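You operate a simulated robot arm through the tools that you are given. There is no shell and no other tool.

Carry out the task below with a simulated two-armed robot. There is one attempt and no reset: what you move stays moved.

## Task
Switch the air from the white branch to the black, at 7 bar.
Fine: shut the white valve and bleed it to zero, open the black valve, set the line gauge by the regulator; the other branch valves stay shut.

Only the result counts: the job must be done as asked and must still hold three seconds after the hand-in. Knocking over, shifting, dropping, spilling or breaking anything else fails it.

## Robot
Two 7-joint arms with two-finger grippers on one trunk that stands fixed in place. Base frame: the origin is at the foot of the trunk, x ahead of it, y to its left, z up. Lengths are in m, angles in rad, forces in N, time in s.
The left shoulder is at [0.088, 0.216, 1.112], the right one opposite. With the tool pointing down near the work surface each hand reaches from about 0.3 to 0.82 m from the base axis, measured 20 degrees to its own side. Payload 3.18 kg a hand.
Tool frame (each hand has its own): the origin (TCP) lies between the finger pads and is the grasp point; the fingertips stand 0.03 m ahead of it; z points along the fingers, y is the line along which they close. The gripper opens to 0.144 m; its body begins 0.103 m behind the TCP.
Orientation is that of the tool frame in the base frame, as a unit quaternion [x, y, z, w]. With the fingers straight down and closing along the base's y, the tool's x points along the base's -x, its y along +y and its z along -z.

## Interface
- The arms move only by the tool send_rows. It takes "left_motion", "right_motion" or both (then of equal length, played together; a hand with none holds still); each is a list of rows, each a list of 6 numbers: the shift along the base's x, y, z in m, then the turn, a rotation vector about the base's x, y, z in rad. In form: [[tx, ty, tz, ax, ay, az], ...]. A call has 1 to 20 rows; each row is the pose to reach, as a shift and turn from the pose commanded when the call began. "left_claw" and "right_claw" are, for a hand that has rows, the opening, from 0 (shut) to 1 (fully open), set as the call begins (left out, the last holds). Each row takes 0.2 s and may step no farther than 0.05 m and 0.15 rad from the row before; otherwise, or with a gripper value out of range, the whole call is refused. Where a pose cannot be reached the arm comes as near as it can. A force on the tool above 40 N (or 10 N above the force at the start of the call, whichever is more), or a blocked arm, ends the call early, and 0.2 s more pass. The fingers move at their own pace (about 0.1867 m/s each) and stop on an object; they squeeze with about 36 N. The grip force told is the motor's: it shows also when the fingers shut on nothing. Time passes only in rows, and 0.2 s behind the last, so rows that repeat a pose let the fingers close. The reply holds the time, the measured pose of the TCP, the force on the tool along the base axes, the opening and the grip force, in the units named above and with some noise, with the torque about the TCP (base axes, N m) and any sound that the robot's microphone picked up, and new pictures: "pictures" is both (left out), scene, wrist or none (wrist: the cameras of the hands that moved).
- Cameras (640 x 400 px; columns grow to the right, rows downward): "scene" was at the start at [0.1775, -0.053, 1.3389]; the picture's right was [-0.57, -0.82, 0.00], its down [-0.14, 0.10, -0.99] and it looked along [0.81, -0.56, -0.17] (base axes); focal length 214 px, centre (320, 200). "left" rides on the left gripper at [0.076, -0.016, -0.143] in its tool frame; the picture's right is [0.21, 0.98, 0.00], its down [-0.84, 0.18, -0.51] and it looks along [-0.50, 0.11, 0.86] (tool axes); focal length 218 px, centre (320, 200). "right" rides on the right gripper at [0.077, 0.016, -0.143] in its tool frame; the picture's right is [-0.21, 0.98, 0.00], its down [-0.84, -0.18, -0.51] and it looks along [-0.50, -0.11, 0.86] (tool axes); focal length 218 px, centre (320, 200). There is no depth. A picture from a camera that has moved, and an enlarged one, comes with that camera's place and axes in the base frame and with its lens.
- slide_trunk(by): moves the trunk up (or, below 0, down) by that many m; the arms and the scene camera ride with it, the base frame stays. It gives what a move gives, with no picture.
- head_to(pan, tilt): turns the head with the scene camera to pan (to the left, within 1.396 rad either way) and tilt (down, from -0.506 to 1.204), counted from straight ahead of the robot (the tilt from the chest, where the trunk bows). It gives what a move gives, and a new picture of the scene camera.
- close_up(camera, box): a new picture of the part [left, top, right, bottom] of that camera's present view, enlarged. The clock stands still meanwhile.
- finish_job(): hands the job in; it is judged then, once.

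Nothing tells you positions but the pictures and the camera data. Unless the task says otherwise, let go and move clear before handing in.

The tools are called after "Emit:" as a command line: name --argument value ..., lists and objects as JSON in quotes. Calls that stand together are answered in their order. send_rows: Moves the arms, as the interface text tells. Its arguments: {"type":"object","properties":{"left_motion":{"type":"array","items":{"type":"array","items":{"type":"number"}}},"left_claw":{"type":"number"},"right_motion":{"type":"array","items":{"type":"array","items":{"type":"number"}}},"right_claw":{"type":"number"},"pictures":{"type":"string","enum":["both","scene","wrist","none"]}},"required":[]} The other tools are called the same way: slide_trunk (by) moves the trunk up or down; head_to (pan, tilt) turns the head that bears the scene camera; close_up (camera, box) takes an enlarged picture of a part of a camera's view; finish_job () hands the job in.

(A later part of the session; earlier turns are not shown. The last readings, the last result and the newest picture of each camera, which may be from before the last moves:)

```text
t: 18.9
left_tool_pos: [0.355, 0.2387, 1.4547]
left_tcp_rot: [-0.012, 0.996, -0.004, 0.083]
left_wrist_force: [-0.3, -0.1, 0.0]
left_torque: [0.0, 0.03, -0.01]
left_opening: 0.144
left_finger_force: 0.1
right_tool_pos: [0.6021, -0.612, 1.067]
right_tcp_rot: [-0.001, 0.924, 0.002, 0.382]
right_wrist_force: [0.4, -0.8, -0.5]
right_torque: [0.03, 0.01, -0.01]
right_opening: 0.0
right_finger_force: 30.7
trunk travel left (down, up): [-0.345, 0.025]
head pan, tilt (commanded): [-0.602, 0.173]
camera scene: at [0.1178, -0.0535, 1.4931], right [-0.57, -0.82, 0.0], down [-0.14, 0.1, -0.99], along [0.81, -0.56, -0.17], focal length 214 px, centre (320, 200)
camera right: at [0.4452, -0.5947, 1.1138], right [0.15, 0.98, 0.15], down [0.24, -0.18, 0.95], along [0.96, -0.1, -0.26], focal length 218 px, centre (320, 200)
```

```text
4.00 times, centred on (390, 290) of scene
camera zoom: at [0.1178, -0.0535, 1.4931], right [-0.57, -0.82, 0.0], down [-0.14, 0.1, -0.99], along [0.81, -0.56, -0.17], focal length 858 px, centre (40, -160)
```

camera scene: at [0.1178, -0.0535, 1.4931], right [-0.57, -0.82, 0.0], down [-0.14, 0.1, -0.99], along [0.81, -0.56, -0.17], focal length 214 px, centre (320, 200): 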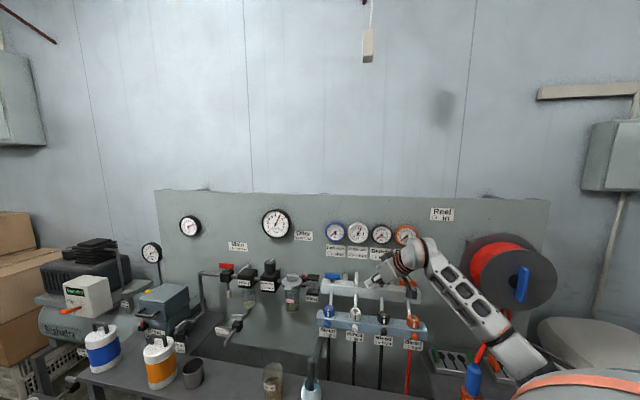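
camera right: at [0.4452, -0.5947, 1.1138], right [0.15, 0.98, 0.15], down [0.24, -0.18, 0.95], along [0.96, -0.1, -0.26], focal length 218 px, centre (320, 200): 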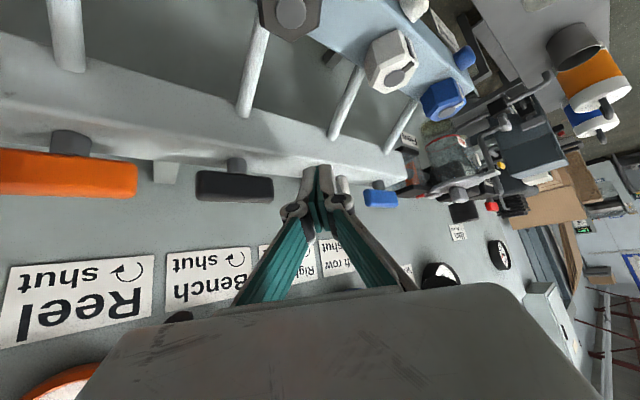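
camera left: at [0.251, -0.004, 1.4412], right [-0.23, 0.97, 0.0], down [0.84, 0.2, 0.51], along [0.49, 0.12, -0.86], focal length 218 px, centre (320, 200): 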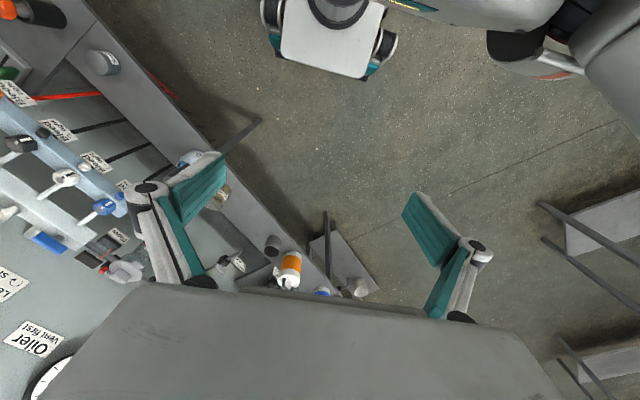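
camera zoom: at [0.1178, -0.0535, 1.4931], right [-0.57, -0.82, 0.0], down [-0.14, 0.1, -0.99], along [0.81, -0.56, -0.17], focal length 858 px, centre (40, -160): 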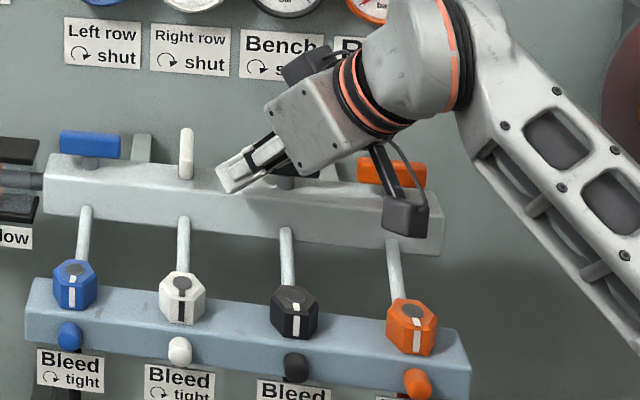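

The fingertip is at handle height, just right of the white handle's front end. I sweep it left in an arc to turn the white handle clockwise (shut).

Emit:
send_rows --right_motion '[[0.016, 0.004, 0, 0, 0, 0], [0.021, 0.017, 0, 0, 0, 0], [0.029, 0.028, 0, 0, 0, 0], [0.04, 0.034, 0, 0, 0, 0], [0.0536, 0.0365, 0, 0, 0, 0]]' --pictures "both"

Emit:
close_up --camera "scene" --box '[310, 220, 470, 320]'

Emit:
close_up --camera "right" --box '[240, 100, 400, 200]'

```text
t: 20.1
left_tool_pos: [0.356, 0.2404, 1.4562]
left_tcp_rot: [-0.013, 0.996, -0.004, 0.083]
left_wrist_force: [0.8, -0.1, -0.3]
left_torque: [-0.04, 0.04, 0.01]
left_opening: 0.1439
left_finger_force: 0.1
right_tool_pos: [0.6561, -0.573, 1.0681]
right_tcp_rot: [0.0, 0.924, 0.0, 0.382]
right_wrist_force: [0.5, 0.7, 0.2]
right_torque: [0.01, 0.04, -0.01]
right_opening: 0.0001
right_finger_force: 31.0
trunk travel left (down, up): [-0.345, 0.025]
head pan, tilt (commanded): [-0.602, 0.173]
camera scene: at [0.1178, -0.0527, 1.4931], right [-0.57, -0.82, 0.0], down [-0.14, 0.1, -0.99], along [0.81, -0.56, -0.17], focal length 214 px, centre (320, 200)
camera right: at [0.4991, -0.5565, 1.1152], right [0.15, 0.98, 0.15], down [0.24, -0.18, 0.95], along [0.96, -0.1, -0.26], focal length 218 px, centre (320, 200)
```

scene: 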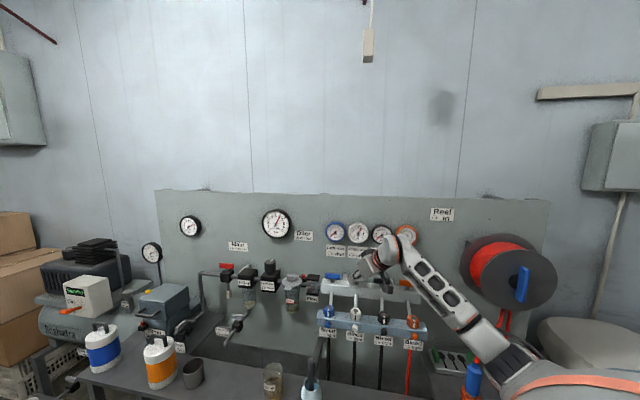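
right: 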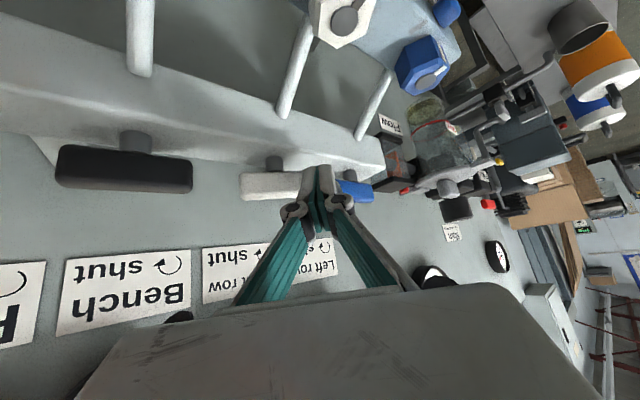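

```text
4.00 times, centred on (390, 270) of scene
camera zoom: at [0.1178, -0.0527, 1.4931], right [-0.57, -0.82, 0.0], down [-0.14, 0.1, -0.99], along [0.81, -0.56, -0.17], focal length 858 px, centre (40, -80)
```

zoom: 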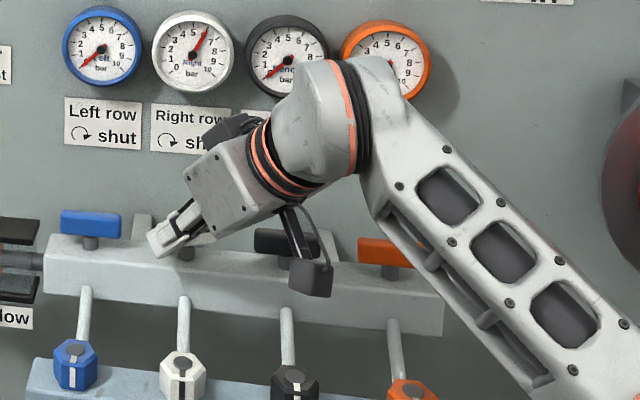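

```text
4.00 times, centred on (320, 150) of right
camera zoom: at [0.4991, -0.5565, 1.1152], right [0.15, 0.98, 0.15], down [0.24, -0.18, 0.95], along [0.96, -0.1, -0.26], focal length 873 px, centre (320, 400)
```

zoom: 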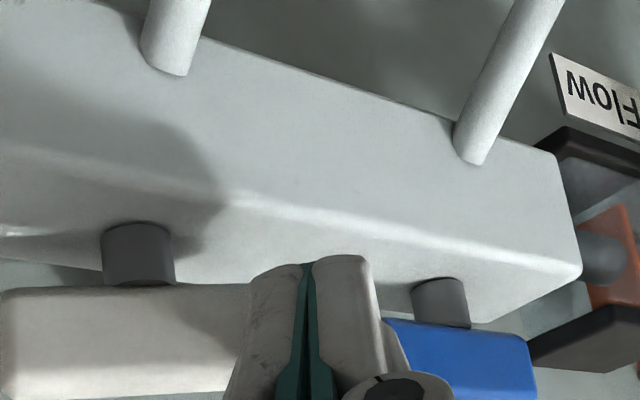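

The white handle has swung around, nearly along the manifold. I press gently toward the wall to bring it fully to its stop, watching the force.

Emit:
send_rows --right_motion '[[0.003, -0.003, 0, 0, 0, 0], [0.006, -0.006, 0, 0, 0, 0]]' --pictures "none"

```text
t: 20.6
left_tool_pos: [0.3541, 0.24, 1.4551]
left_tcp_rot: [-0.013, 0.997, -0.005, 0.083]
left_wrist_force: [-0.7, 0.2, 0.7]
left_torque: [0.0, -0.03, 0.0]
left_opening: 0.1441
left_finger_force: 0.0
right_tool_pos: [0.661, -0.5791, 1.0685]
right_tcp_rot: [0.0, 0.924, 0.001, 0.382]
right_wrist_force: [0.4, -0.2, -0.9]
right_torque: [0.01, 0.03, -0.01]
right_opening: 0.0
right_finger_force: 30.6
trunk travel left (down, up): [-0.345, 0.025]
head pan, tilt (commanded): [-0.602, 0.173]
```

Emit:
send_rows --right_motion '[[0.003, -0.003, 0, 0, 0, 0], [0.006, -0.006, 0, 0, 0, 0]]' --pictures "wrist"

Emit:
close_up --camera "right" --box '[200, 120, 360, 220]'

Emit:
close_up --camera "scene" --box '[320, 210, 400, 260]'

```text
t: 21.2
left_tool_pos: [0.3497, 0.2422, 1.4553]
left_tcp_rot: [-0.012, 0.996, -0.006, 0.085]
left_wrist_force: [0.7, 0.6, -1.1]
left_torque: [-0.03, 0.03, -0.03]
left_opening: 0.1442
left_finger_force: 0.0
right_tool_pos: [0.6657, -0.5812, 1.0708]
right_tcp_rot: [-0.003, 0.924, 0.004, 0.382]
right_wrist_force: [-25.4, 18.6, 4.2]
right_torque: [0.18, 0.21, 0.21]
right_opening: 0.0
right_finger_force: 31.0
trunk travel left (down, up): [-0.345, 0.025]
head pan, tilt (commanded): [-0.602, 0.173]
camera right: at [0.5077, -0.5651, 1.1177], right [0.14, 0.98, 0.15], down [0.24, -0.18, 0.95], along [0.96, -0.1, -0.26], focal length 218 px, centre (320, 200)
```

right: 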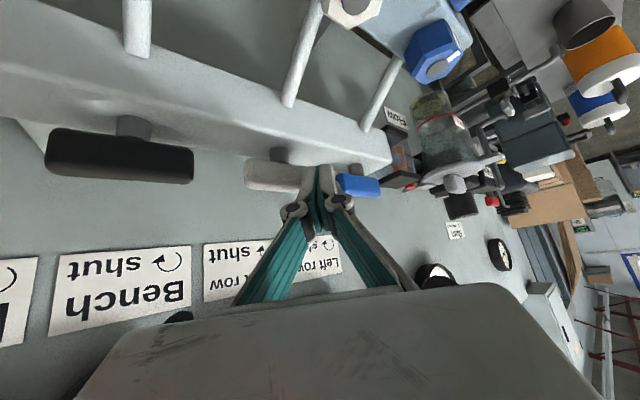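

```text
4.00 times, centred on (280, 170) of right
camera zoom: at [0.5077, -0.5651, 1.1177], right [0.14, 0.98, 0.15], down [0.24, -0.18, 0.95], along [0.96, -0.1, -0.26], focal length 873 px, centre (480, 320)
```

zoom: 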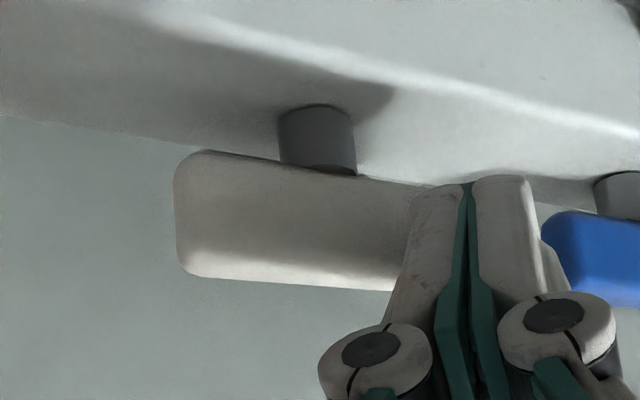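

```text
8.00 times, centred on (360, 235) of scene
camera zoom: at [0.1135, -0.0501, 1.4936], right [-0.57, -0.82, 0.0], down [-0.14, 0.09, -0.99], along [0.81, -0.56, -0.17], focal length 1716 px, centre (0, -80)
```

zoom: 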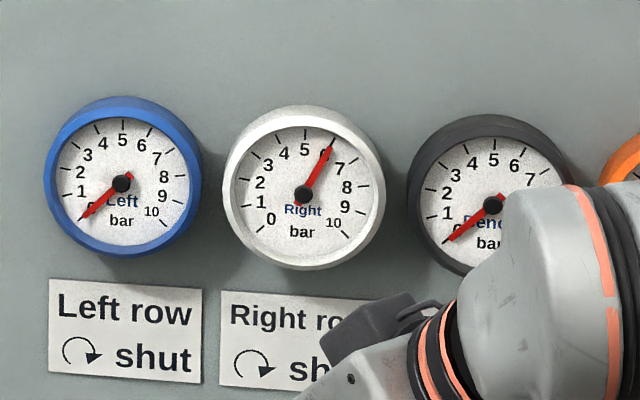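

The force rose to about 31 N toward the wall, so the white handle is at its stop (shut). I back off and look.

Emit:
send_rows --right_motion '[[-0.015, 0.015, 0, 0, 0, 0], [-0.04, 0.03, 0.03, 0, 0, 0], [-0.07, 0.03, 0.07, 0, 0, 0], [-0.1, 0.03, 0.11, 0, 0, 0]]' --pictures "both"

Emit:
close_up --camera "scene" --box '[310, 220, 470, 320]'

Emit:
close_up --camera "right" --box '[100, 20, 420, 220]'

```text
t: 22.2
left_tool_pos: [0.3521, 0.2408, 1.455]
left_tcp_rot: [-0.013, 0.996, -0.005, 0.083]
left_wrist_force: [-0.1, -0.7, -1.3]
left_torque: [-0.06, -0.04, 0.01]
left_opening: 0.1439
left_finger_force: 0.1
right_tool_pos: [0.5689, -0.5544, 1.1807]
right_tcp_rot: [-0.001, 0.924, 0.0, 0.381]
right_wrist_force: [-0.1, -0.2, -0.7]
right_torque: [-0.03, -0.02, 0.0]
right_opening: 0.0003
right_finger_force: 30.2
trunk travel left (down, up): [-0.345, 0.025]
head pan, tilt (commanded): [-0.602, 0.173]
camera scene: at [0.1157, -0.0515, 1.4934], right [-0.57, -0.82, 0.0], down [-0.14, 0.1, -0.99], along [0.81, -0.56, -0.17], focal length 214 px, centre (320, 200)
camera right: at [0.4111, -0.5376, 1.2276], right [0.15, 0.98, 0.15], down [0.24, -0.18, 0.95], along [0.96, -0.1, -0.26], focal length 218 px, centre (320, 200)
```

scene: 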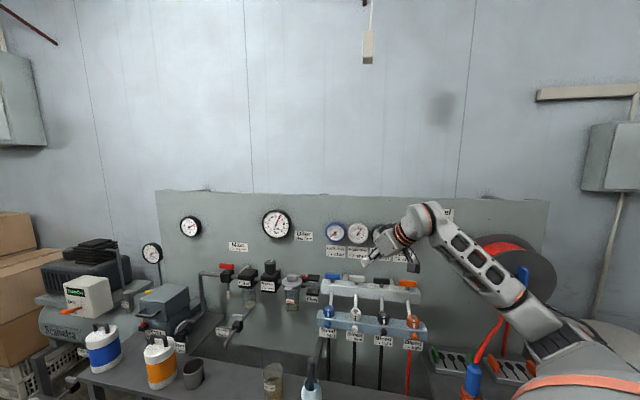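
right: 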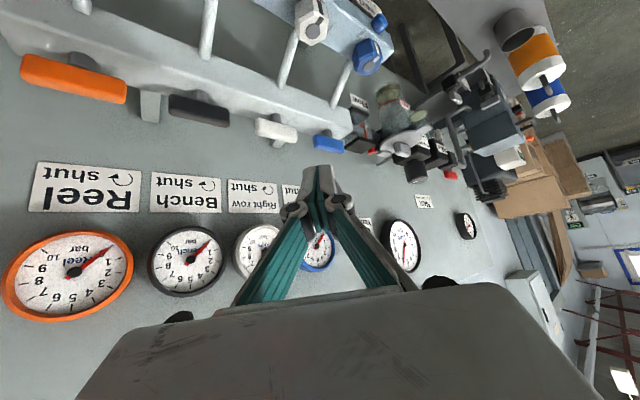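

```text
4.00 times, centred on (390, 270) of scene
camera zoom: at [0.1157, -0.0515, 1.4934], right [-0.57, -0.82, 0.0], down [-0.14, 0.1, -0.99], along [0.81, -0.56, -0.17], focal length 858 px, centre (40, -80)
```

zoom: 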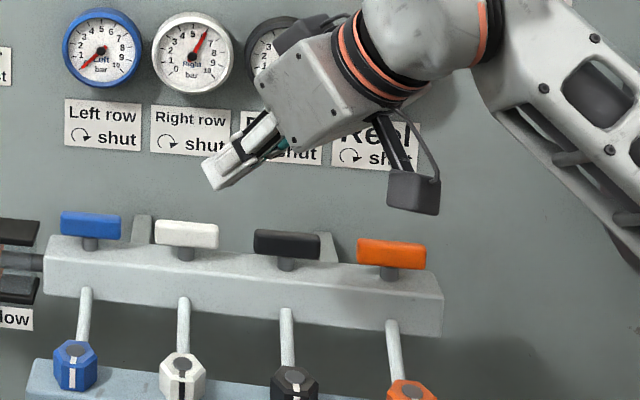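

```text
2.00 times, centred on (260, 120) of right
camera zoom: at [0.4111, -0.5376, 1.2276], right [0.15, 0.98, 0.15], down [0.24, -0.18, 0.95], along [0.96, -0.1, -0.26], focal length 436 px, centre (440, 360)
```

zoom: 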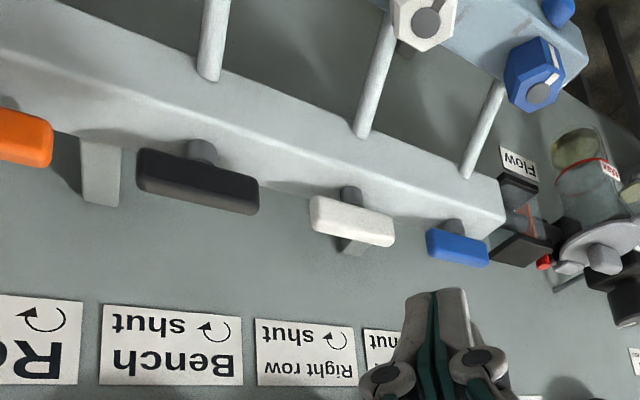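

All four handles are now parallel, so the white valve is shut. Next is the white bleed knob at about [0.599, −0.536, 0.984]; I position the hand above it, steeper and with the fingers opened across two flats.

Emit:
send_rows --right_motion '[[0.008, 0.007, -0.035, 0.011, 0.086, -0.087], [0.016, 0.014, -0.07, 0.023, 0.171, -0.175], [0.024, 0.02, -0.106, 0.034, 0.257, -0.262]]' --right_claw 0.45 --pictures "both"

Emit:
close_up --camera "right" --box '[220, 60, 420, 185]'

Emit:
close_up --camera "scene" --box '[300, 240, 460, 340]'

```text
t: 23.1
left_tool_pos: [0.3548, 0.2384, 1.4542]
left_tcp_rot: [-0.012, 0.996, -0.004, 0.083]
left_wrist_force: [-0.2, -0.2, 0.0]
left_torque: [-0.02, 0.01, -0.01]
left_opening: 0.1439
left_finger_force: 0.0
right_tool_pos: [0.5932, -0.5511, 1.0795]
right_tcp_rot: [0.123, 0.959, -0.03, 0.255]
right_wrist_force: [-0.3, 0.9, 0.6]
right_torque: [0.0, 0.0, 0.0]
right_opening: 0.0645
right_finger_force: 0.0
right hand out of reach, approached as far as the arm can: row 3
trunk travel left (down, up): [-0.345, 0.025]
head pan, tilt (commanded): [-0.602, 0.173]
camera scene: at [0.1175, -0.0534, 1.4931], right [-0.57, -0.82, 0.0], down [-0.14, 0.1, -0.99], along [0.81, -0.56, -0.17], focal length 214 px, centre (320, 200)
camera right: at [0.4629, -0.5014, 1.1652], right [0.42, 0.9, 0.11], down [0.42, -0.3, 0.86], along [0.81, -0.31, -0.5], focal length 218 px, centre (320, 200)
```

scene: 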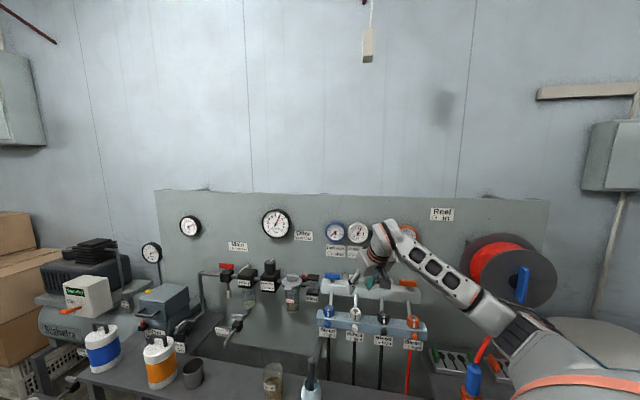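
right: 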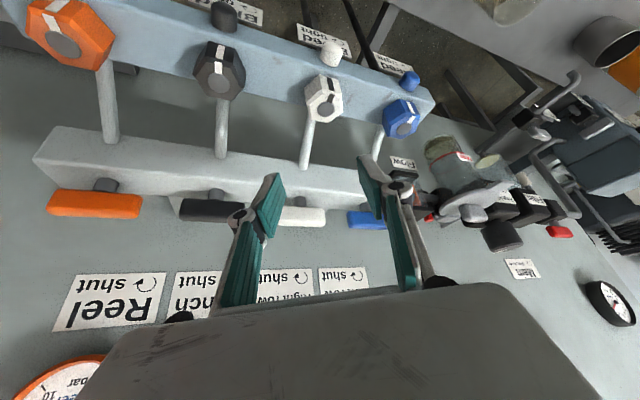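

```text
3.20 times, centred on (320, 122) of right
camera zoom: at [0.4629, -0.5014, 1.1652], right [0.42, 0.9, 0.11], down [0.42, -0.3, 0.86], along [0.81, -0.31, -0.5], focal length 698 px, centre (320, 448)
```

zoom: 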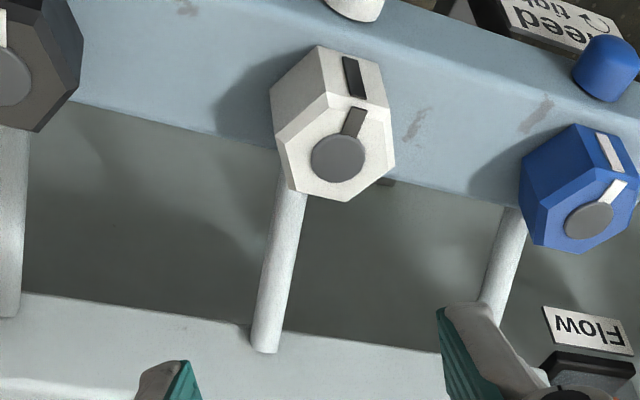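

```text
4.00 times, centred on (380, 290) of scene
camera zoom: at [0.1175, -0.0534, 1.4931], right [-0.57, -0.82, 0.0], down [-0.14, 0.1, -0.99], along [0.81, -0.56, -0.17], focal length 858 px, centre (80, -160)
```

zoom: 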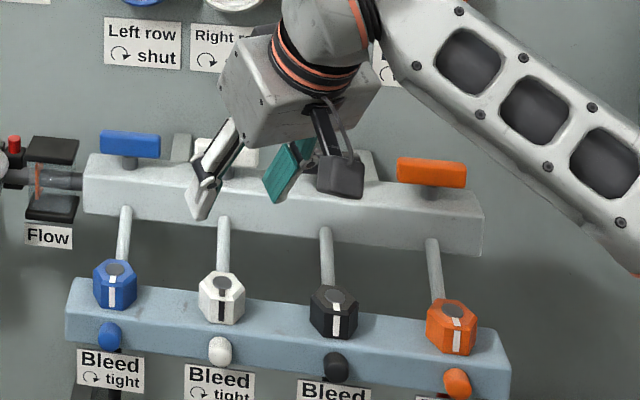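

I can see the white bleed knob well; the pose was slightly out of reach to the left. I ease the yaw a bit and centre over the knob while going lower.

Emit:
send_rows --right_motion '[[0, 0.008, -0.01, 0, 0, 0.07], [0, 0.0165, -0.03, 0, 0, 0.13]]' --pictures "wrist"

Emit:
close_up --camera "right" --box '[220, 40, 420, 165]'

```text
t: 23.6
left_tool_pos: [0.3538, 0.2391, 1.4554]
left_tcp_rot: [-0.012, 0.996, -0.006, 0.083]
left_wrist_force: [-0.7, 0.1, -0.2]
left_torque: [0.05, 0.0, -0.02]
left_opening: 0.1439
left_finger_force: 0.1
right_tool_pos: [0.5914, -0.5342, 1.0492]
right_tcp_rot: [0.064, 0.963, -0.016, 0.26]
right_wrist_force: [0.3, 0.1, -0.3]
right_torque: [0.01, -0.01, 0.01]
right_opening: 0.0646
right_finger_force: 0.0
trunk travel left (down, up): [-0.345, 0.025]
head pan, tilt (commanded): [-0.602, 0.173]
camera right: at [0.4567, -0.4998, 1.134], right [0.31, 0.95, 0.11], down [0.45, -0.24, 0.86], along [0.84, -0.22, -0.5], focal length 218 px, centre (320, 200)
```

right: 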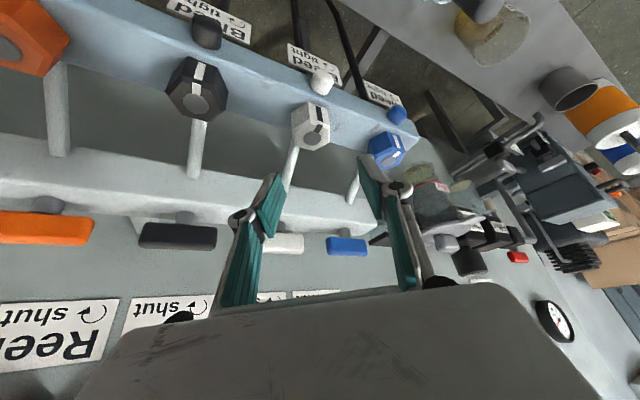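

```text
3.20 times, centred on (320, 102) of right
camera zoom: at [0.4567, -0.4998, 1.134], right [0.31, 0.95, 0.11], down [0.45, -0.24, 0.86], along [0.84, -0.22, -0.5], focal length 698 px, centre (320, 512)
```

zoom: 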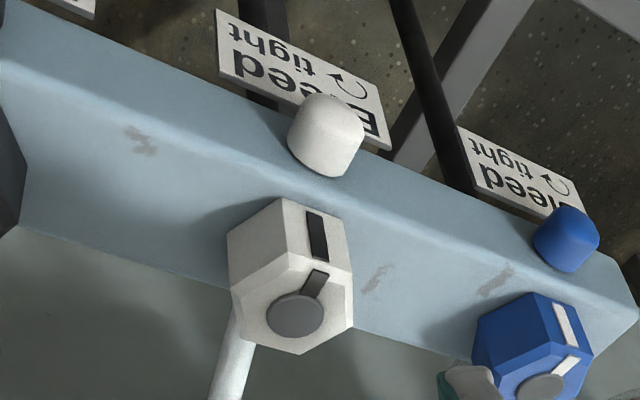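

Pose reached, centred over the knob. I lower straight down so the fingers straddle the hex, keeping the tips just above the block.

Emit:
send_rows --right_motion '[[0.001, -0.0005, -0.025, 0, 0, 0], [0.0015, -0.001, -0.051, 0, 0, 0]]' --pictures "wrist"

Emit:
close_up --camera "right" --box '[200, 20, 440, 170]'

Emit:
close_up --camera "scene" --box '[300, 240, 460, 340]'

```text
t: 24.2
left_tool_pos: [0.3545, 0.2394, 1.4545]
left_tcp_rot: [-0.013, 0.996, -0.004, 0.083]
left_wrist_force: [0.7, 0.8, 0.7]
left_torque: [-0.01, -0.01, 0.0]
left_opening: 0.1441
left_finger_force: 0.0
right_tool_pos: [0.5943, -0.5359, 0.9966]
right_tcp_rot: [0.064, 0.964, -0.017, 0.259]
right_wrist_force: [-0.8, 0.0, -0.1]
right_torque: [0.02, 0.0, 0.0]
right_opening: 0.065
right_finger_force: 0.0
trunk travel left (down, up): [-0.345, 0.025]
head pan, tilt (commanded): [-0.602, 0.173]
camera right: at [0.4573, -0.5014, 1.0819], right [0.31, 0.95, 0.11], down [0.45, -0.24, 0.86], along [0.84, -0.22, -0.5], focal length 218 px, centre (320, 200)
```

right: 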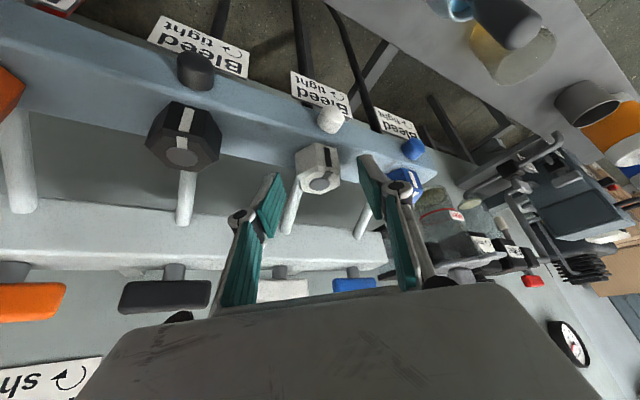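

```text
2.67 times, centred on (320, 95) of right
camera zoom: at [0.4573, -0.5014, 1.0819], right [0.31, 0.95, 0.11], down [0.45, -0.24, 0.86], along [0.84, -0.22, -0.5], focal length 582 px, centre (320, 480)
```

zoom: 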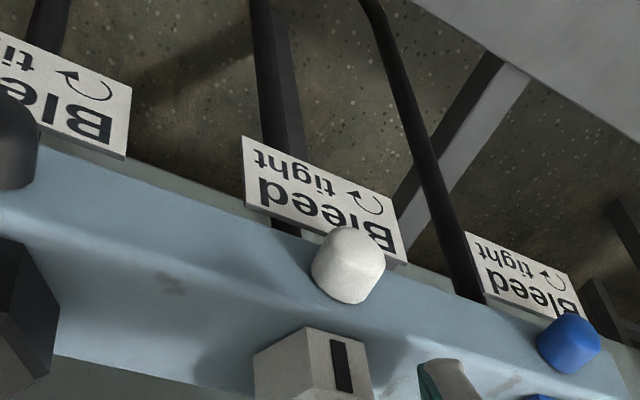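

```text
4.00 times, centred on (380, 290) of scene
camera zoom: at [0.1175, -0.053, 1.4931], right [-0.57, -0.82, 0.0], down [-0.14, 0.1, -0.99], along [0.81, -0.56, -0.17], focal length 858 px, centre (80, -160)
```

zoom: 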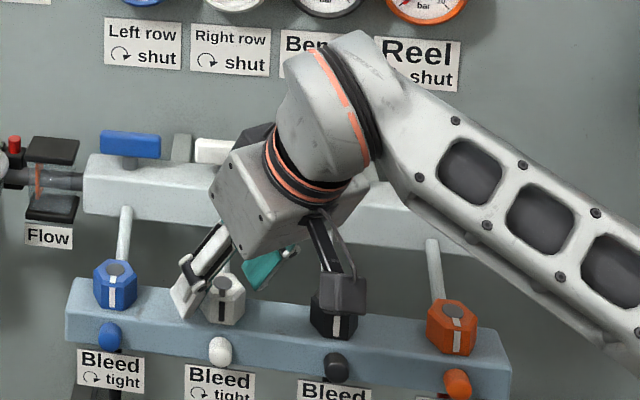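

The hex knob lies between the fingertips. I close the gripper on it.

Emit:
send_rows --right_motion '[[0, 0, 0, 0, 0, 0], [0, 0, 0, 0, 0, 0], [0, 0, 0, 0, 0, 0]]' --right_claw 0 --pictures "wrist"

Emit:
close_up --camera "right" --box '[240, 120, 400, 220]'

Emit:
close_up --camera "scene" --box '[310, 270, 410, 332]'

```text
t: 25.1
left_tool_pos: [0.3549, 0.2385, 1.4547]
left_tcp_rot: [-0.012, 0.996, -0.004, 0.083]
left_wrist_force: [0.0, 0.3, 0.5]
left_torque: [-0.02, 0.0, 0.01]
left_opening: 0.144
left_finger_force: 0.1
right_tool_pos: [0.5932, -0.5365, 0.9968]
right_tcp_rot: [0.064, 0.963, -0.016, 0.26]
right_wrist_force: [-0.3, -0.9, 0.3]
right_torque: [-0.04, -0.39, -0.4]
right_opening: 0.0359
right_finger_force: 44.8
trunk travel left (down, up): [-0.345, 0.025]
head pan, tilt (commanded): [-0.602, 0.173]
camera right: at [0.4571, -0.5017, 1.0822], right [0.31, 0.95, 0.11], down [0.45, -0.24, 0.86], along [0.84, -0.22, -0.5], focal length 218 px, centre (320, 200)
```

right: 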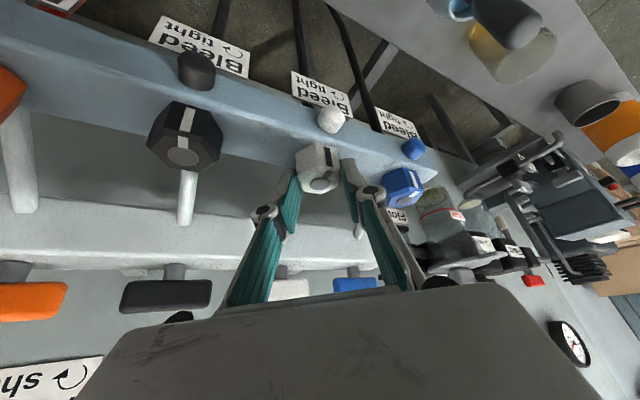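

```text
4.00 times, centred on (320, 170) of right
camera zoom: at [0.4571, -0.5017, 1.0822], right [0.31, 0.95, 0.11], down [0.45, -0.24, 0.86], along [0.84, -0.22, -0.5], focal length 873 px, centre (320, 320)
```

zoom: 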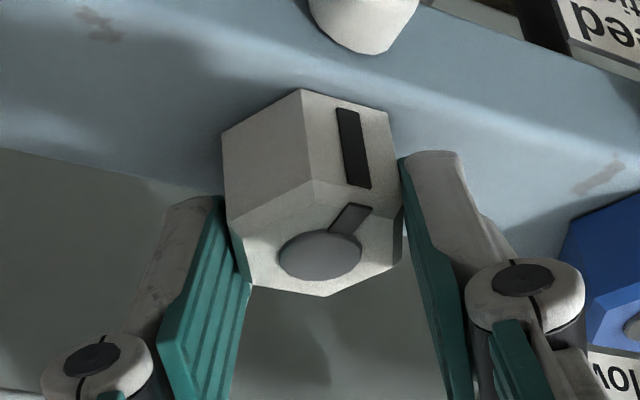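

```text
6.40 times, centred on (360, 301) of scene
camera zoom: at [0.1172, -0.0532, 1.4931], right [-0.57, -0.82, 0.0], down [-0.14, 0.1, -0.99], along [0.81, -0.56, -0.17], focal length 1373 px, centre (64, -446)
```

zoom: 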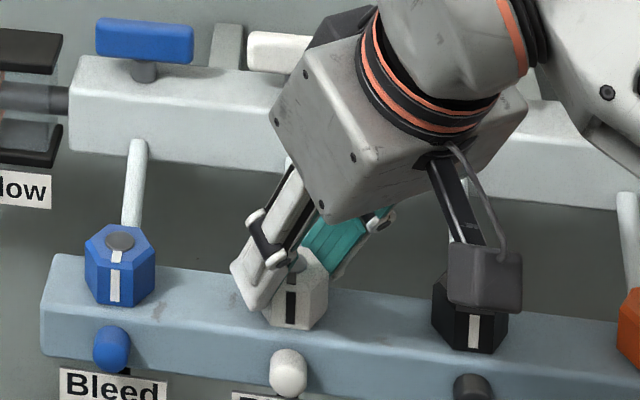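

The knob is gripped (36 mm across the flats). I turn it counter-clockwise in small steps to open the bleed, watching force, sound and the gauge.

Emit:
send_rows --right_motion '[[0.0, -0.0006, 0, 0, 0, 0.1], [0.0002, -0.0012, 0, 0, 0, 0.2], [0.0004, -0.0018, 0, 0, 0, 0.3]]' --pictures "wrist"

Emit:
close_up --camera "scene" --box '[310, 210, 410, 272]'

Emit:
close_up --camera "right" --box '[240, 120, 400, 220]'

```text
t: 25.9
left_tool_pos: [0.3557, 0.2383, 1.4563]
left_tcp_rot: [-0.013, 0.996, -0.004, 0.083]
left_wrist_force: [-0.1, -0.2, -0.2]
left_torque: [-0.01, 0.0, 0.05]
left_opening: 0.1439
left_finger_force: 0.1
right_tool_pos: [0.5957, -0.538, 0.9972]
right_tcp_rot: [-0.08, 0.962, 0.022, 0.259]
right_wrist_force: [11.0, -3.7, -0.1]
right_torque: [0.06, -0.16, -1.12]
right_opening: 0.0393
right_finger_force: 44.8
trunk travel left (down, up): [-0.345, 0.025]
head pan, tilt (commanded): [-0.602, 0.173]
camera right: at [0.4554, -0.545, 1.0822], right [0.01, 0.99, 0.11], down [0.5, -0.1, 0.86], along [0.87, 0.04, -0.5], focal length 218 px, centre (320, 200)
```

right: 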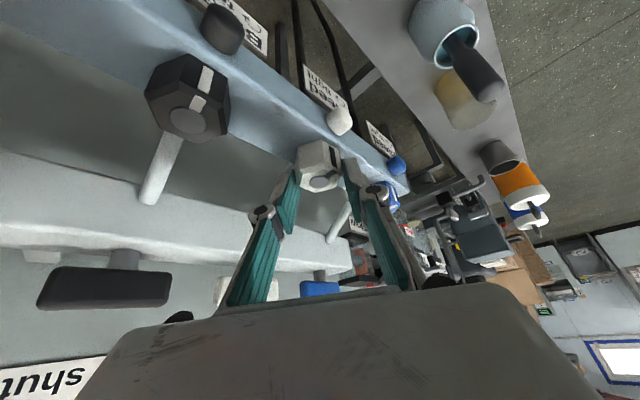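

```text
6.40 times, centred on (360, 241) of scene
camera zoom: at [0.1185, -0.0534, 1.493], right [-0.57, -0.82, 0.0], down [-0.14, 0.1, -0.99], along [0.81, -0.56, -0.17], focal length 1373 px, centre (64, -62)
```

zoom: 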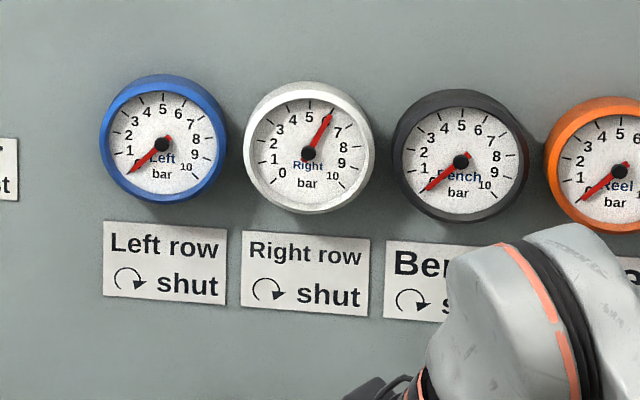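

```text
4.00 times, centred on (320, 170) of right
camera zoom: at [0.4554, -0.545, 1.0822], right [0.01, 0.99, 0.11], down [0.5, -0.1, 0.86], along [0.87, 0.04, -0.5], focal length 873 px, centre (320, 320)
```

zoom: 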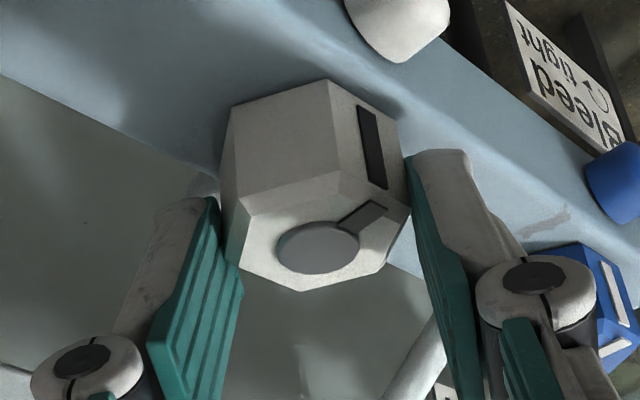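

The gripper turned 17° but the knob barely moved – the fingers rode toward the hex corners. Let me look very closely at the knob and the stub before applying more torque.

Emit:
close_up --camera "right" --box '[290, 90, 370, 140]'

Emit:
close_up --camera "right" --box '[130, 0, 290, 150]'

Emit:
close_up --camera "scene" --box '[310, 290, 374, 330]'

Emit:
close_up --camera "scene" --box '[365, 310, 445, 360]'

```text
8.00 times, centred on (330, 115) of right
camera zoom: at [0.4554, -0.545, 1.0822], right [0.01, 0.99, 0.11], down [0.5, -0.1, 0.86], along [0.87, 0.04, -0.5], focal length 1746 px, centre (240, 880)
```

zoom: 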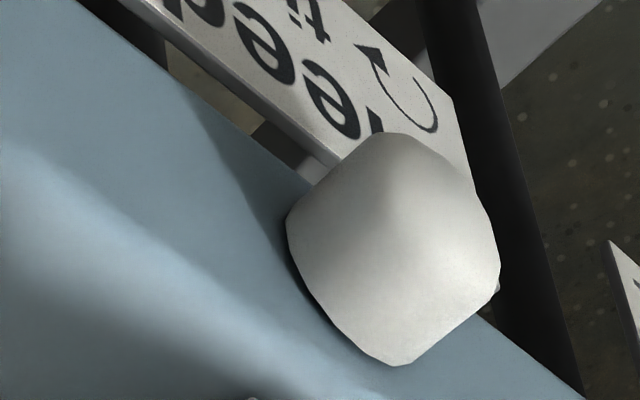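

```text
2.67 times, centred on (210, 75) of right
camera zoom: at [0.4554, -0.545, 1.0822], right [0.01, 0.99, 0.11], down [0.5, -0.1, 0.86], along [0.87, 0.04, -0.5], focal length 582 px, centre (613, 533)
```

zoom: 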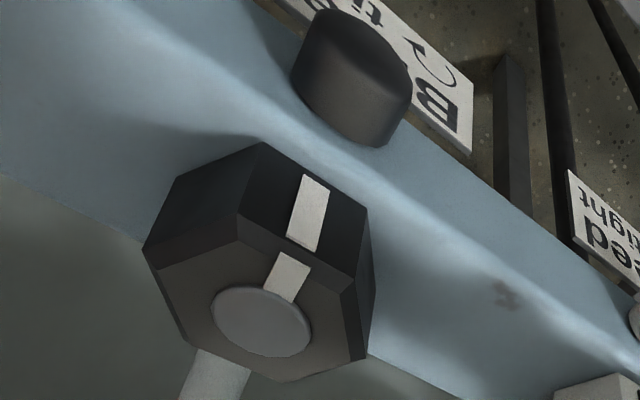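

```text
10.00 times, centred on (342, 310) of scene
camera zoom: at [0.1185, -0.0534, 1.493], right [-0.57, -0.82, 0.0], down [-0.14, 0.1, -0.99], along [0.81, -0.56, -0.17], focal length 2145 px, centre (100, -900)
```

zoom: 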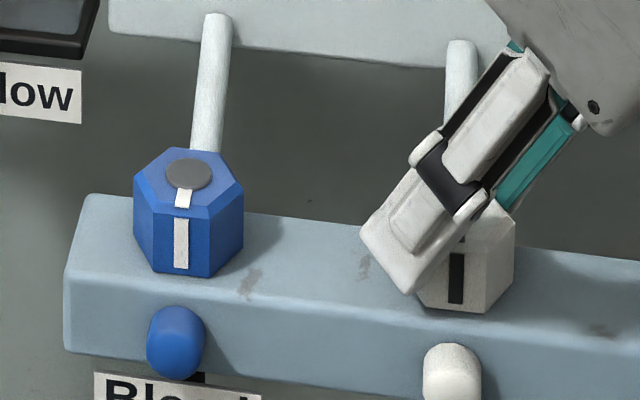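

```text
8.00 times, centred on (405, 335) of scene
camera zoom: at [0.1185, -0.0534, 1.493], right [-0.57, -0.82, 0.0], down [-0.14, 0.1, -0.99], along [0.81, -0.56, -0.17], focal length 1716 px, centre (-360, -880)
```

zoom: 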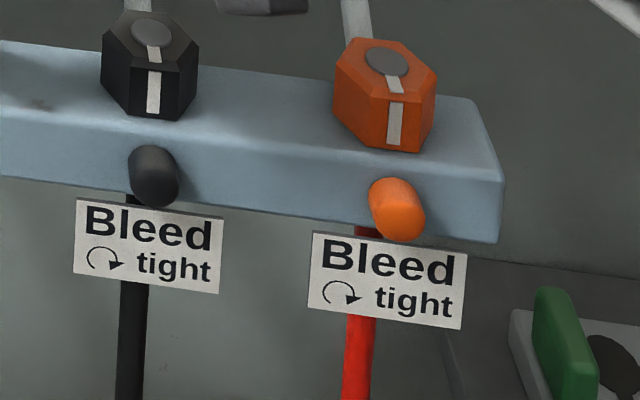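

The hex with the index is clearly the bleed knob, but my grip only covered part of it. I reopen, straighten the fingers more vertical and line them up with the flats for a better hold.

Emit:
send_rows --right_motion '[[0, 0, 0, 0, 0, 0], [0, 0, 0, 0, 0, 0], [-0.001, 0.001, 0, 0.001, 0.045, -0.094], [-0.002, 0.002, -0.001, 0.002, 0.089, -0.187], [-0.003, 0.003, -0.002, 0.003, 0.134, -0.281], [-0.0033, 0.0034, -0.0027, 0.003, 0.178, -0.3745]]' --right_claw 0.4 --pictures "wrist"

Emit:
close_up --camera "right" --box '[240, 120, 400, 220]'

```text
t: 27.2
left_tool_pos: [0.3556, 0.2398, 1.455]
left_tcp_rot: [-0.012, 0.996, -0.005, 0.084]
left_wrist_force: [-0.5, 0.0, 0.3]
left_torque: [0.01, -0.01, -0.01]
left_opening: 0.1438
left_finger_force: 0.0
right_tool_pos: [0.5911, -0.5347, 0.9955]
right_tcp_rot: [0.104, 0.98, -0.018, 0.172]
right_wrist_force: [-0.1, 0.1, -0.2]
right_torque: [0.02, 0.04, 0.01]
right_opening: 0.0577
right_finger_force: 0.1
trunk travel left (down, up): [-0.345, 0.025]
head pan, tilt (commanded): [-0.602, 0.173]
camera right: at [0.4747, -0.4928, 1.103], right [0.4, 0.92, 0.07], down [0.57, -0.3, 0.76], along [0.72, -0.26, -0.64], focal length 218 px, centre (320, 200)
```

right: 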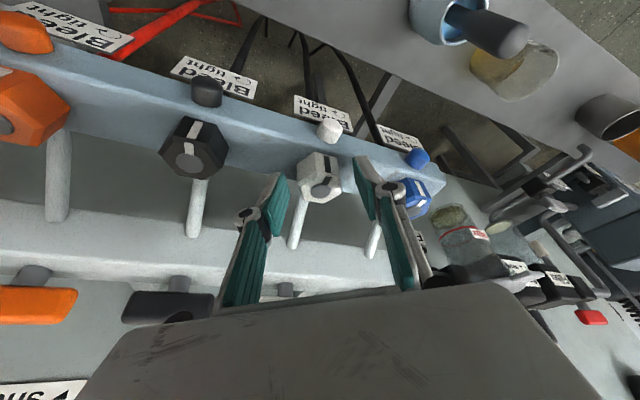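

```text
4.00 times, centred on (320, 170) of right
camera zoom: at [0.4747, -0.4928, 1.103], right [0.4, 0.92, 0.07], down [0.57, -0.3, 0.76], along [0.72, -0.26, -0.64], focal length 873 px, centre (320, 320)
```

zoom: 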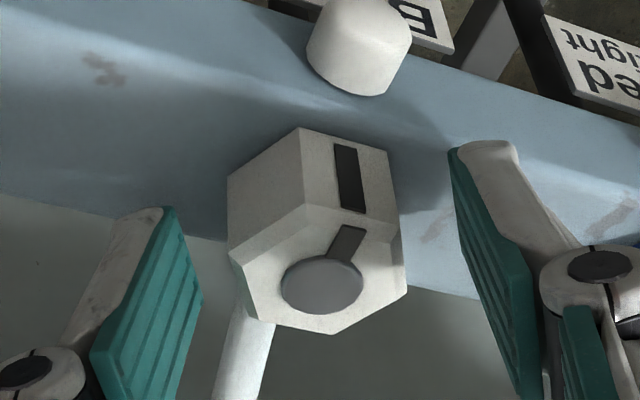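

The fingers now sit squarely at both flats. I lower 2 mm and grip.

Emit:
send_rows --right_motion '[[0, 0, -0.002, 0, 0, -0.03], [0, 0, -0.002, 0, 0, -0.03], [0, 0, -0.002, 0, 0, -0.03], [0, 0, -0.002, 0, 0, -0.03]]' --right_claw 0 --pictures "wrist"

Emit:
close_up --camera "right" --box '[240, 120, 400, 220]'

```text
t: 28.2
left_tool_pos: [0.3532, 0.2388, 1.4561]
left_tcp_rot: [-0.012, 0.996, -0.005, 0.083]
left_wrist_force: [0.2, -0.1, -0.2]
left_torque: [-0.02, -0.01, 0.0]
left_opening: 0.144
left_finger_force: 0.0
right_tool_pos: [0.591, -0.5354, 0.9954]
right_tcp_rot: [0.118, 0.977, -0.022, 0.175]
right_wrist_force: [1.3, -6.5, 15.8]
right_torque: [0.53, 0.66, -0.66]
right_opening: 0.0345
right_finger_force: 44.3
trunk travel left (down, up): [-0.345, 0.025]
head pan, tilt (commanded): [-0.602, 0.173]
camera right: at [0.4756, -0.4899, 1.1024], right [0.42, 0.9, 0.07], down [0.56, -0.32, 0.77], along [0.72, -0.28, -0.64], focal length 218 px, centre (320, 200)
```

right: 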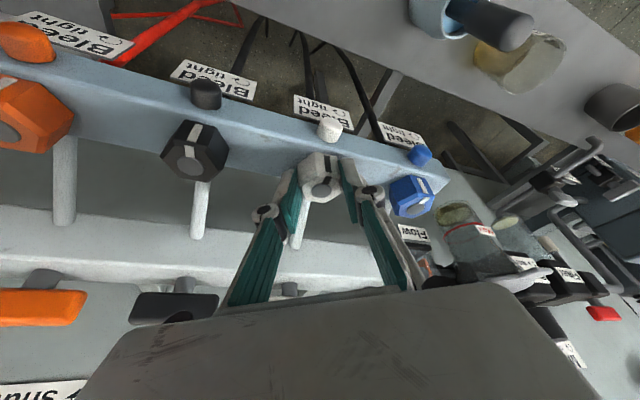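

```text
4.00 times, centred on (320, 170) of right
camera zoom: at [0.4756, -0.4899, 1.1024], right [0.42, 0.9, 0.07], down [0.56, -0.32, 0.77], along [0.72, -0.28, -0.64], focal length 873 px, centre (320, 320)
```

zoom: 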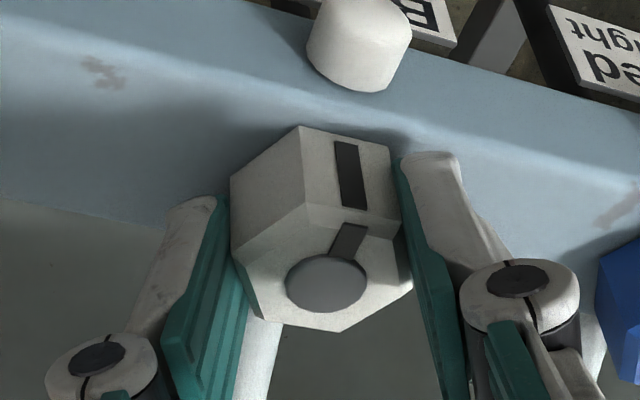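

The grip is now flat on both faces (34.5 mm), with slight pressure on the block. I relieve that pressure and turn counter-clockwise again.

Emit:
send_rows --right_motion '[[0, 0, 0.002, 0, 0, 0], [0, -0.0008, 0.002, 0, 0, 0.1], [0.0001, -0.0016, 0.002, 0, 0, 0.2], [0.0002, -0.0024, 0.002, 0, 0, 0.3]]' --pictures "wrist"

Emit:
close_up --camera "right" --box '[240, 120, 400, 220]'

Emit:
close_up --camera "scene" --box '[310, 210, 410, 272]'

```text
t: 29.2
left_tool_pos: [0.3531, 0.2394, 1.4559]
left_tcp_rot: [-0.012, 0.996, -0.004, 0.084]
left_wrist_force: [-0.4, -0.7, 0.8]
left_torque: [0.01, 0.01, -0.01]
left_opening: 0.1442
left_finger_force: 0.2
right_tool_pos: [0.5896, -0.5389, 0.9939]
right_tcp_rot: [-0.031, 0.985, 0.006, 0.172]
right_wrist_force: [-4.2, -10.3, 4.4]
right_torque: [0.04, 0.36, -1.09]
right_opening: 0.0385
right_finger_force: 45.2
trunk travel left (down, up): [-0.345, 0.025]
head pan, tilt (commanded): [-0.602, 0.173]
camera right: at [0.467, -0.5288, 1.1022], right [0.14, 0.99, 0.07], down [0.63, -0.14, 0.76], along [0.76, -0.06, -0.64], focal length 218 px, centre (320, 200)
```

right: 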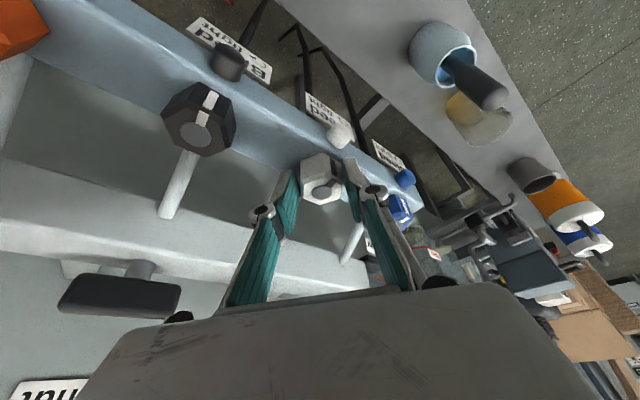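

```text
4.00 times, centred on (320, 170) of right
camera zoom: at [0.467, -0.5288, 1.1022], right [0.14, 0.99, 0.07], down [0.63, -0.14, 0.76], along [0.76, -0.06, -0.64], focal length 873 px, centre (320, 320)
```

zoom: 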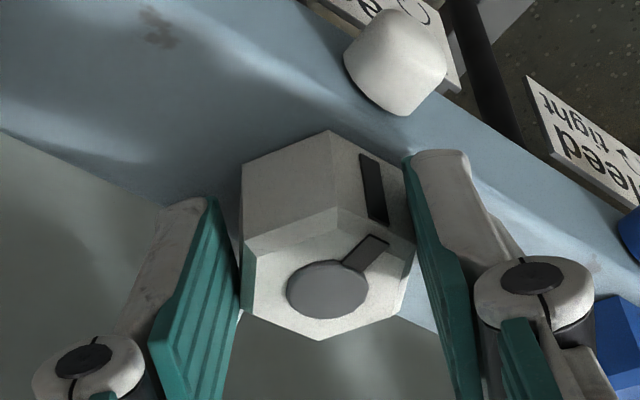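

```text
6.40 times, centred on (360, 241) of scene
camera zoom: at [0.1163, -0.0539, 1.4931], right [-0.57, -0.82, 0.0], down [-0.14, 0.1, -0.99], along [0.81, -0.56, -0.17], focal length 1373 px, centre (64, -62)
```

zoom: 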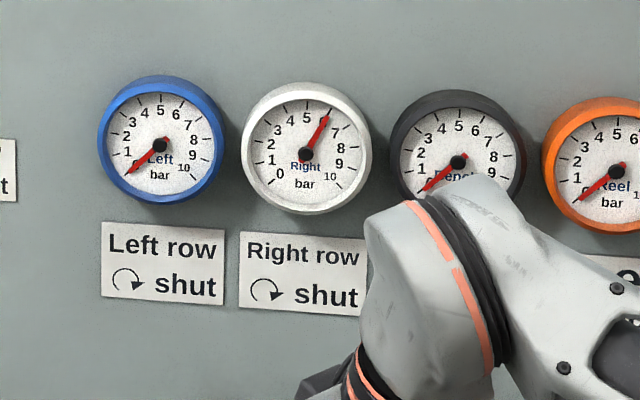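

The hex still does not budge at about 1.1 N·m. Before forcing anything, I look at the stubs and hexes at high magnification to decide which part is really the bleed screw.

Emit:
close_up --camera "scene" --box '[316, 310, 348, 330]'

Emit:
close_up --camera "scene" --box '[400, 312, 432, 332]'

Emit:
close_up --camera "scene" --box '[340, 300, 380, 325]'

Emit:
close_up --camera "right" --box '[200, 30, 264, 70]'

```text
16.00 times, centred on (332, 320) of scene
camera zoom: at [0.1163, -0.0539, 1.4931], right [-0.57, -0.82, 0.0], down [-0.14, 0.1, -0.99], along [0.81, -0.56, -0.17], focal length 3432 px, centre (128, -1720)
```

zoom: 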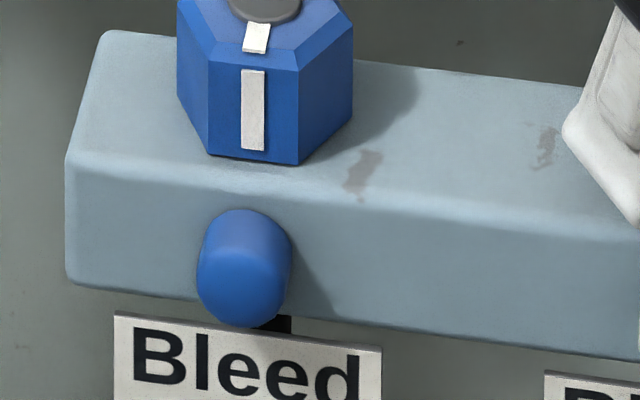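

```text
16.00 times, centred on (416, 322) of scene
camera zoom: at [0.1163, -0.0539, 1.4931], right [-0.57, -0.82, 0.0], down [-0.14, 0.1, -0.99], along [0.81, -0.56, -0.17], focal length 3432 px, centre (-1216, -1752)
```

zoom: 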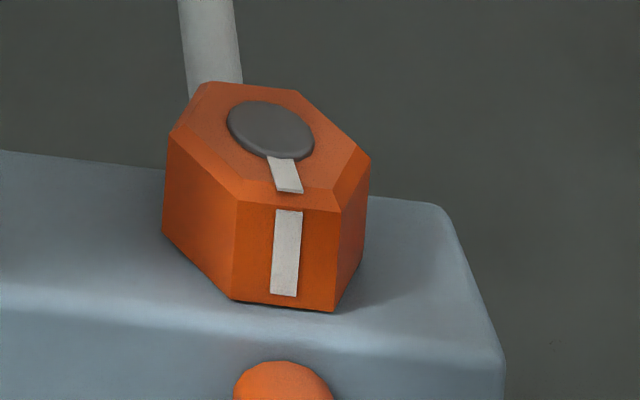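

```text
16.00 times, centred on (360, 312) of scene
camera zoom: at [0.1163, -0.0539, 1.4931], right [-0.57, -0.82, 0.0], down [-0.14, 0.1, -0.99], along [0.81, -0.56, -0.17], focal length 3432 px, centre (-320, -1600)
```

zoom: 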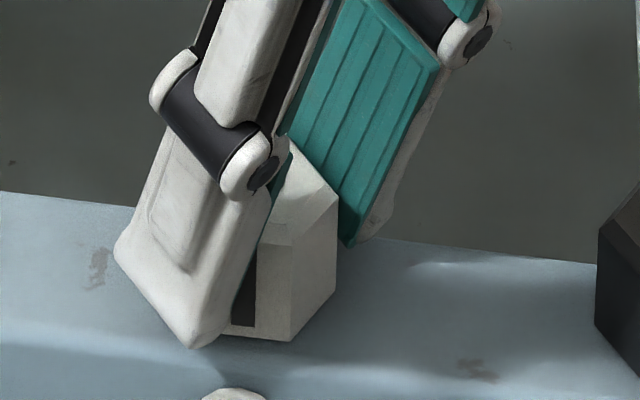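

```text
10.00 times, centred on (232, 50) of right
camera zoom: at [0.467, -0.5288, 1.1022], right [0.14, 0.99, 0.07], down [0.63, -0.14, 0.76], along [0.76, -0.06, -0.64], focal length 2183 px, centre (1200, 1700)
```

zoom: 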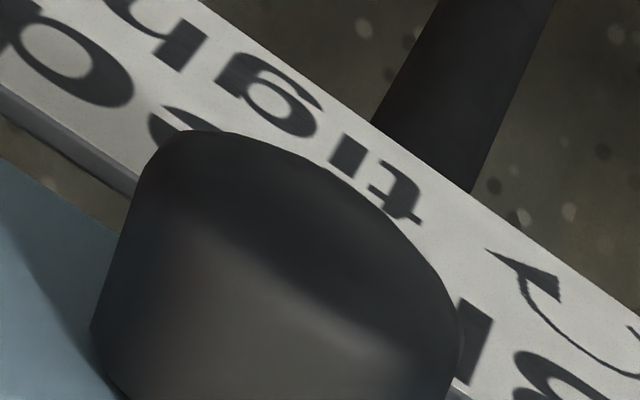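

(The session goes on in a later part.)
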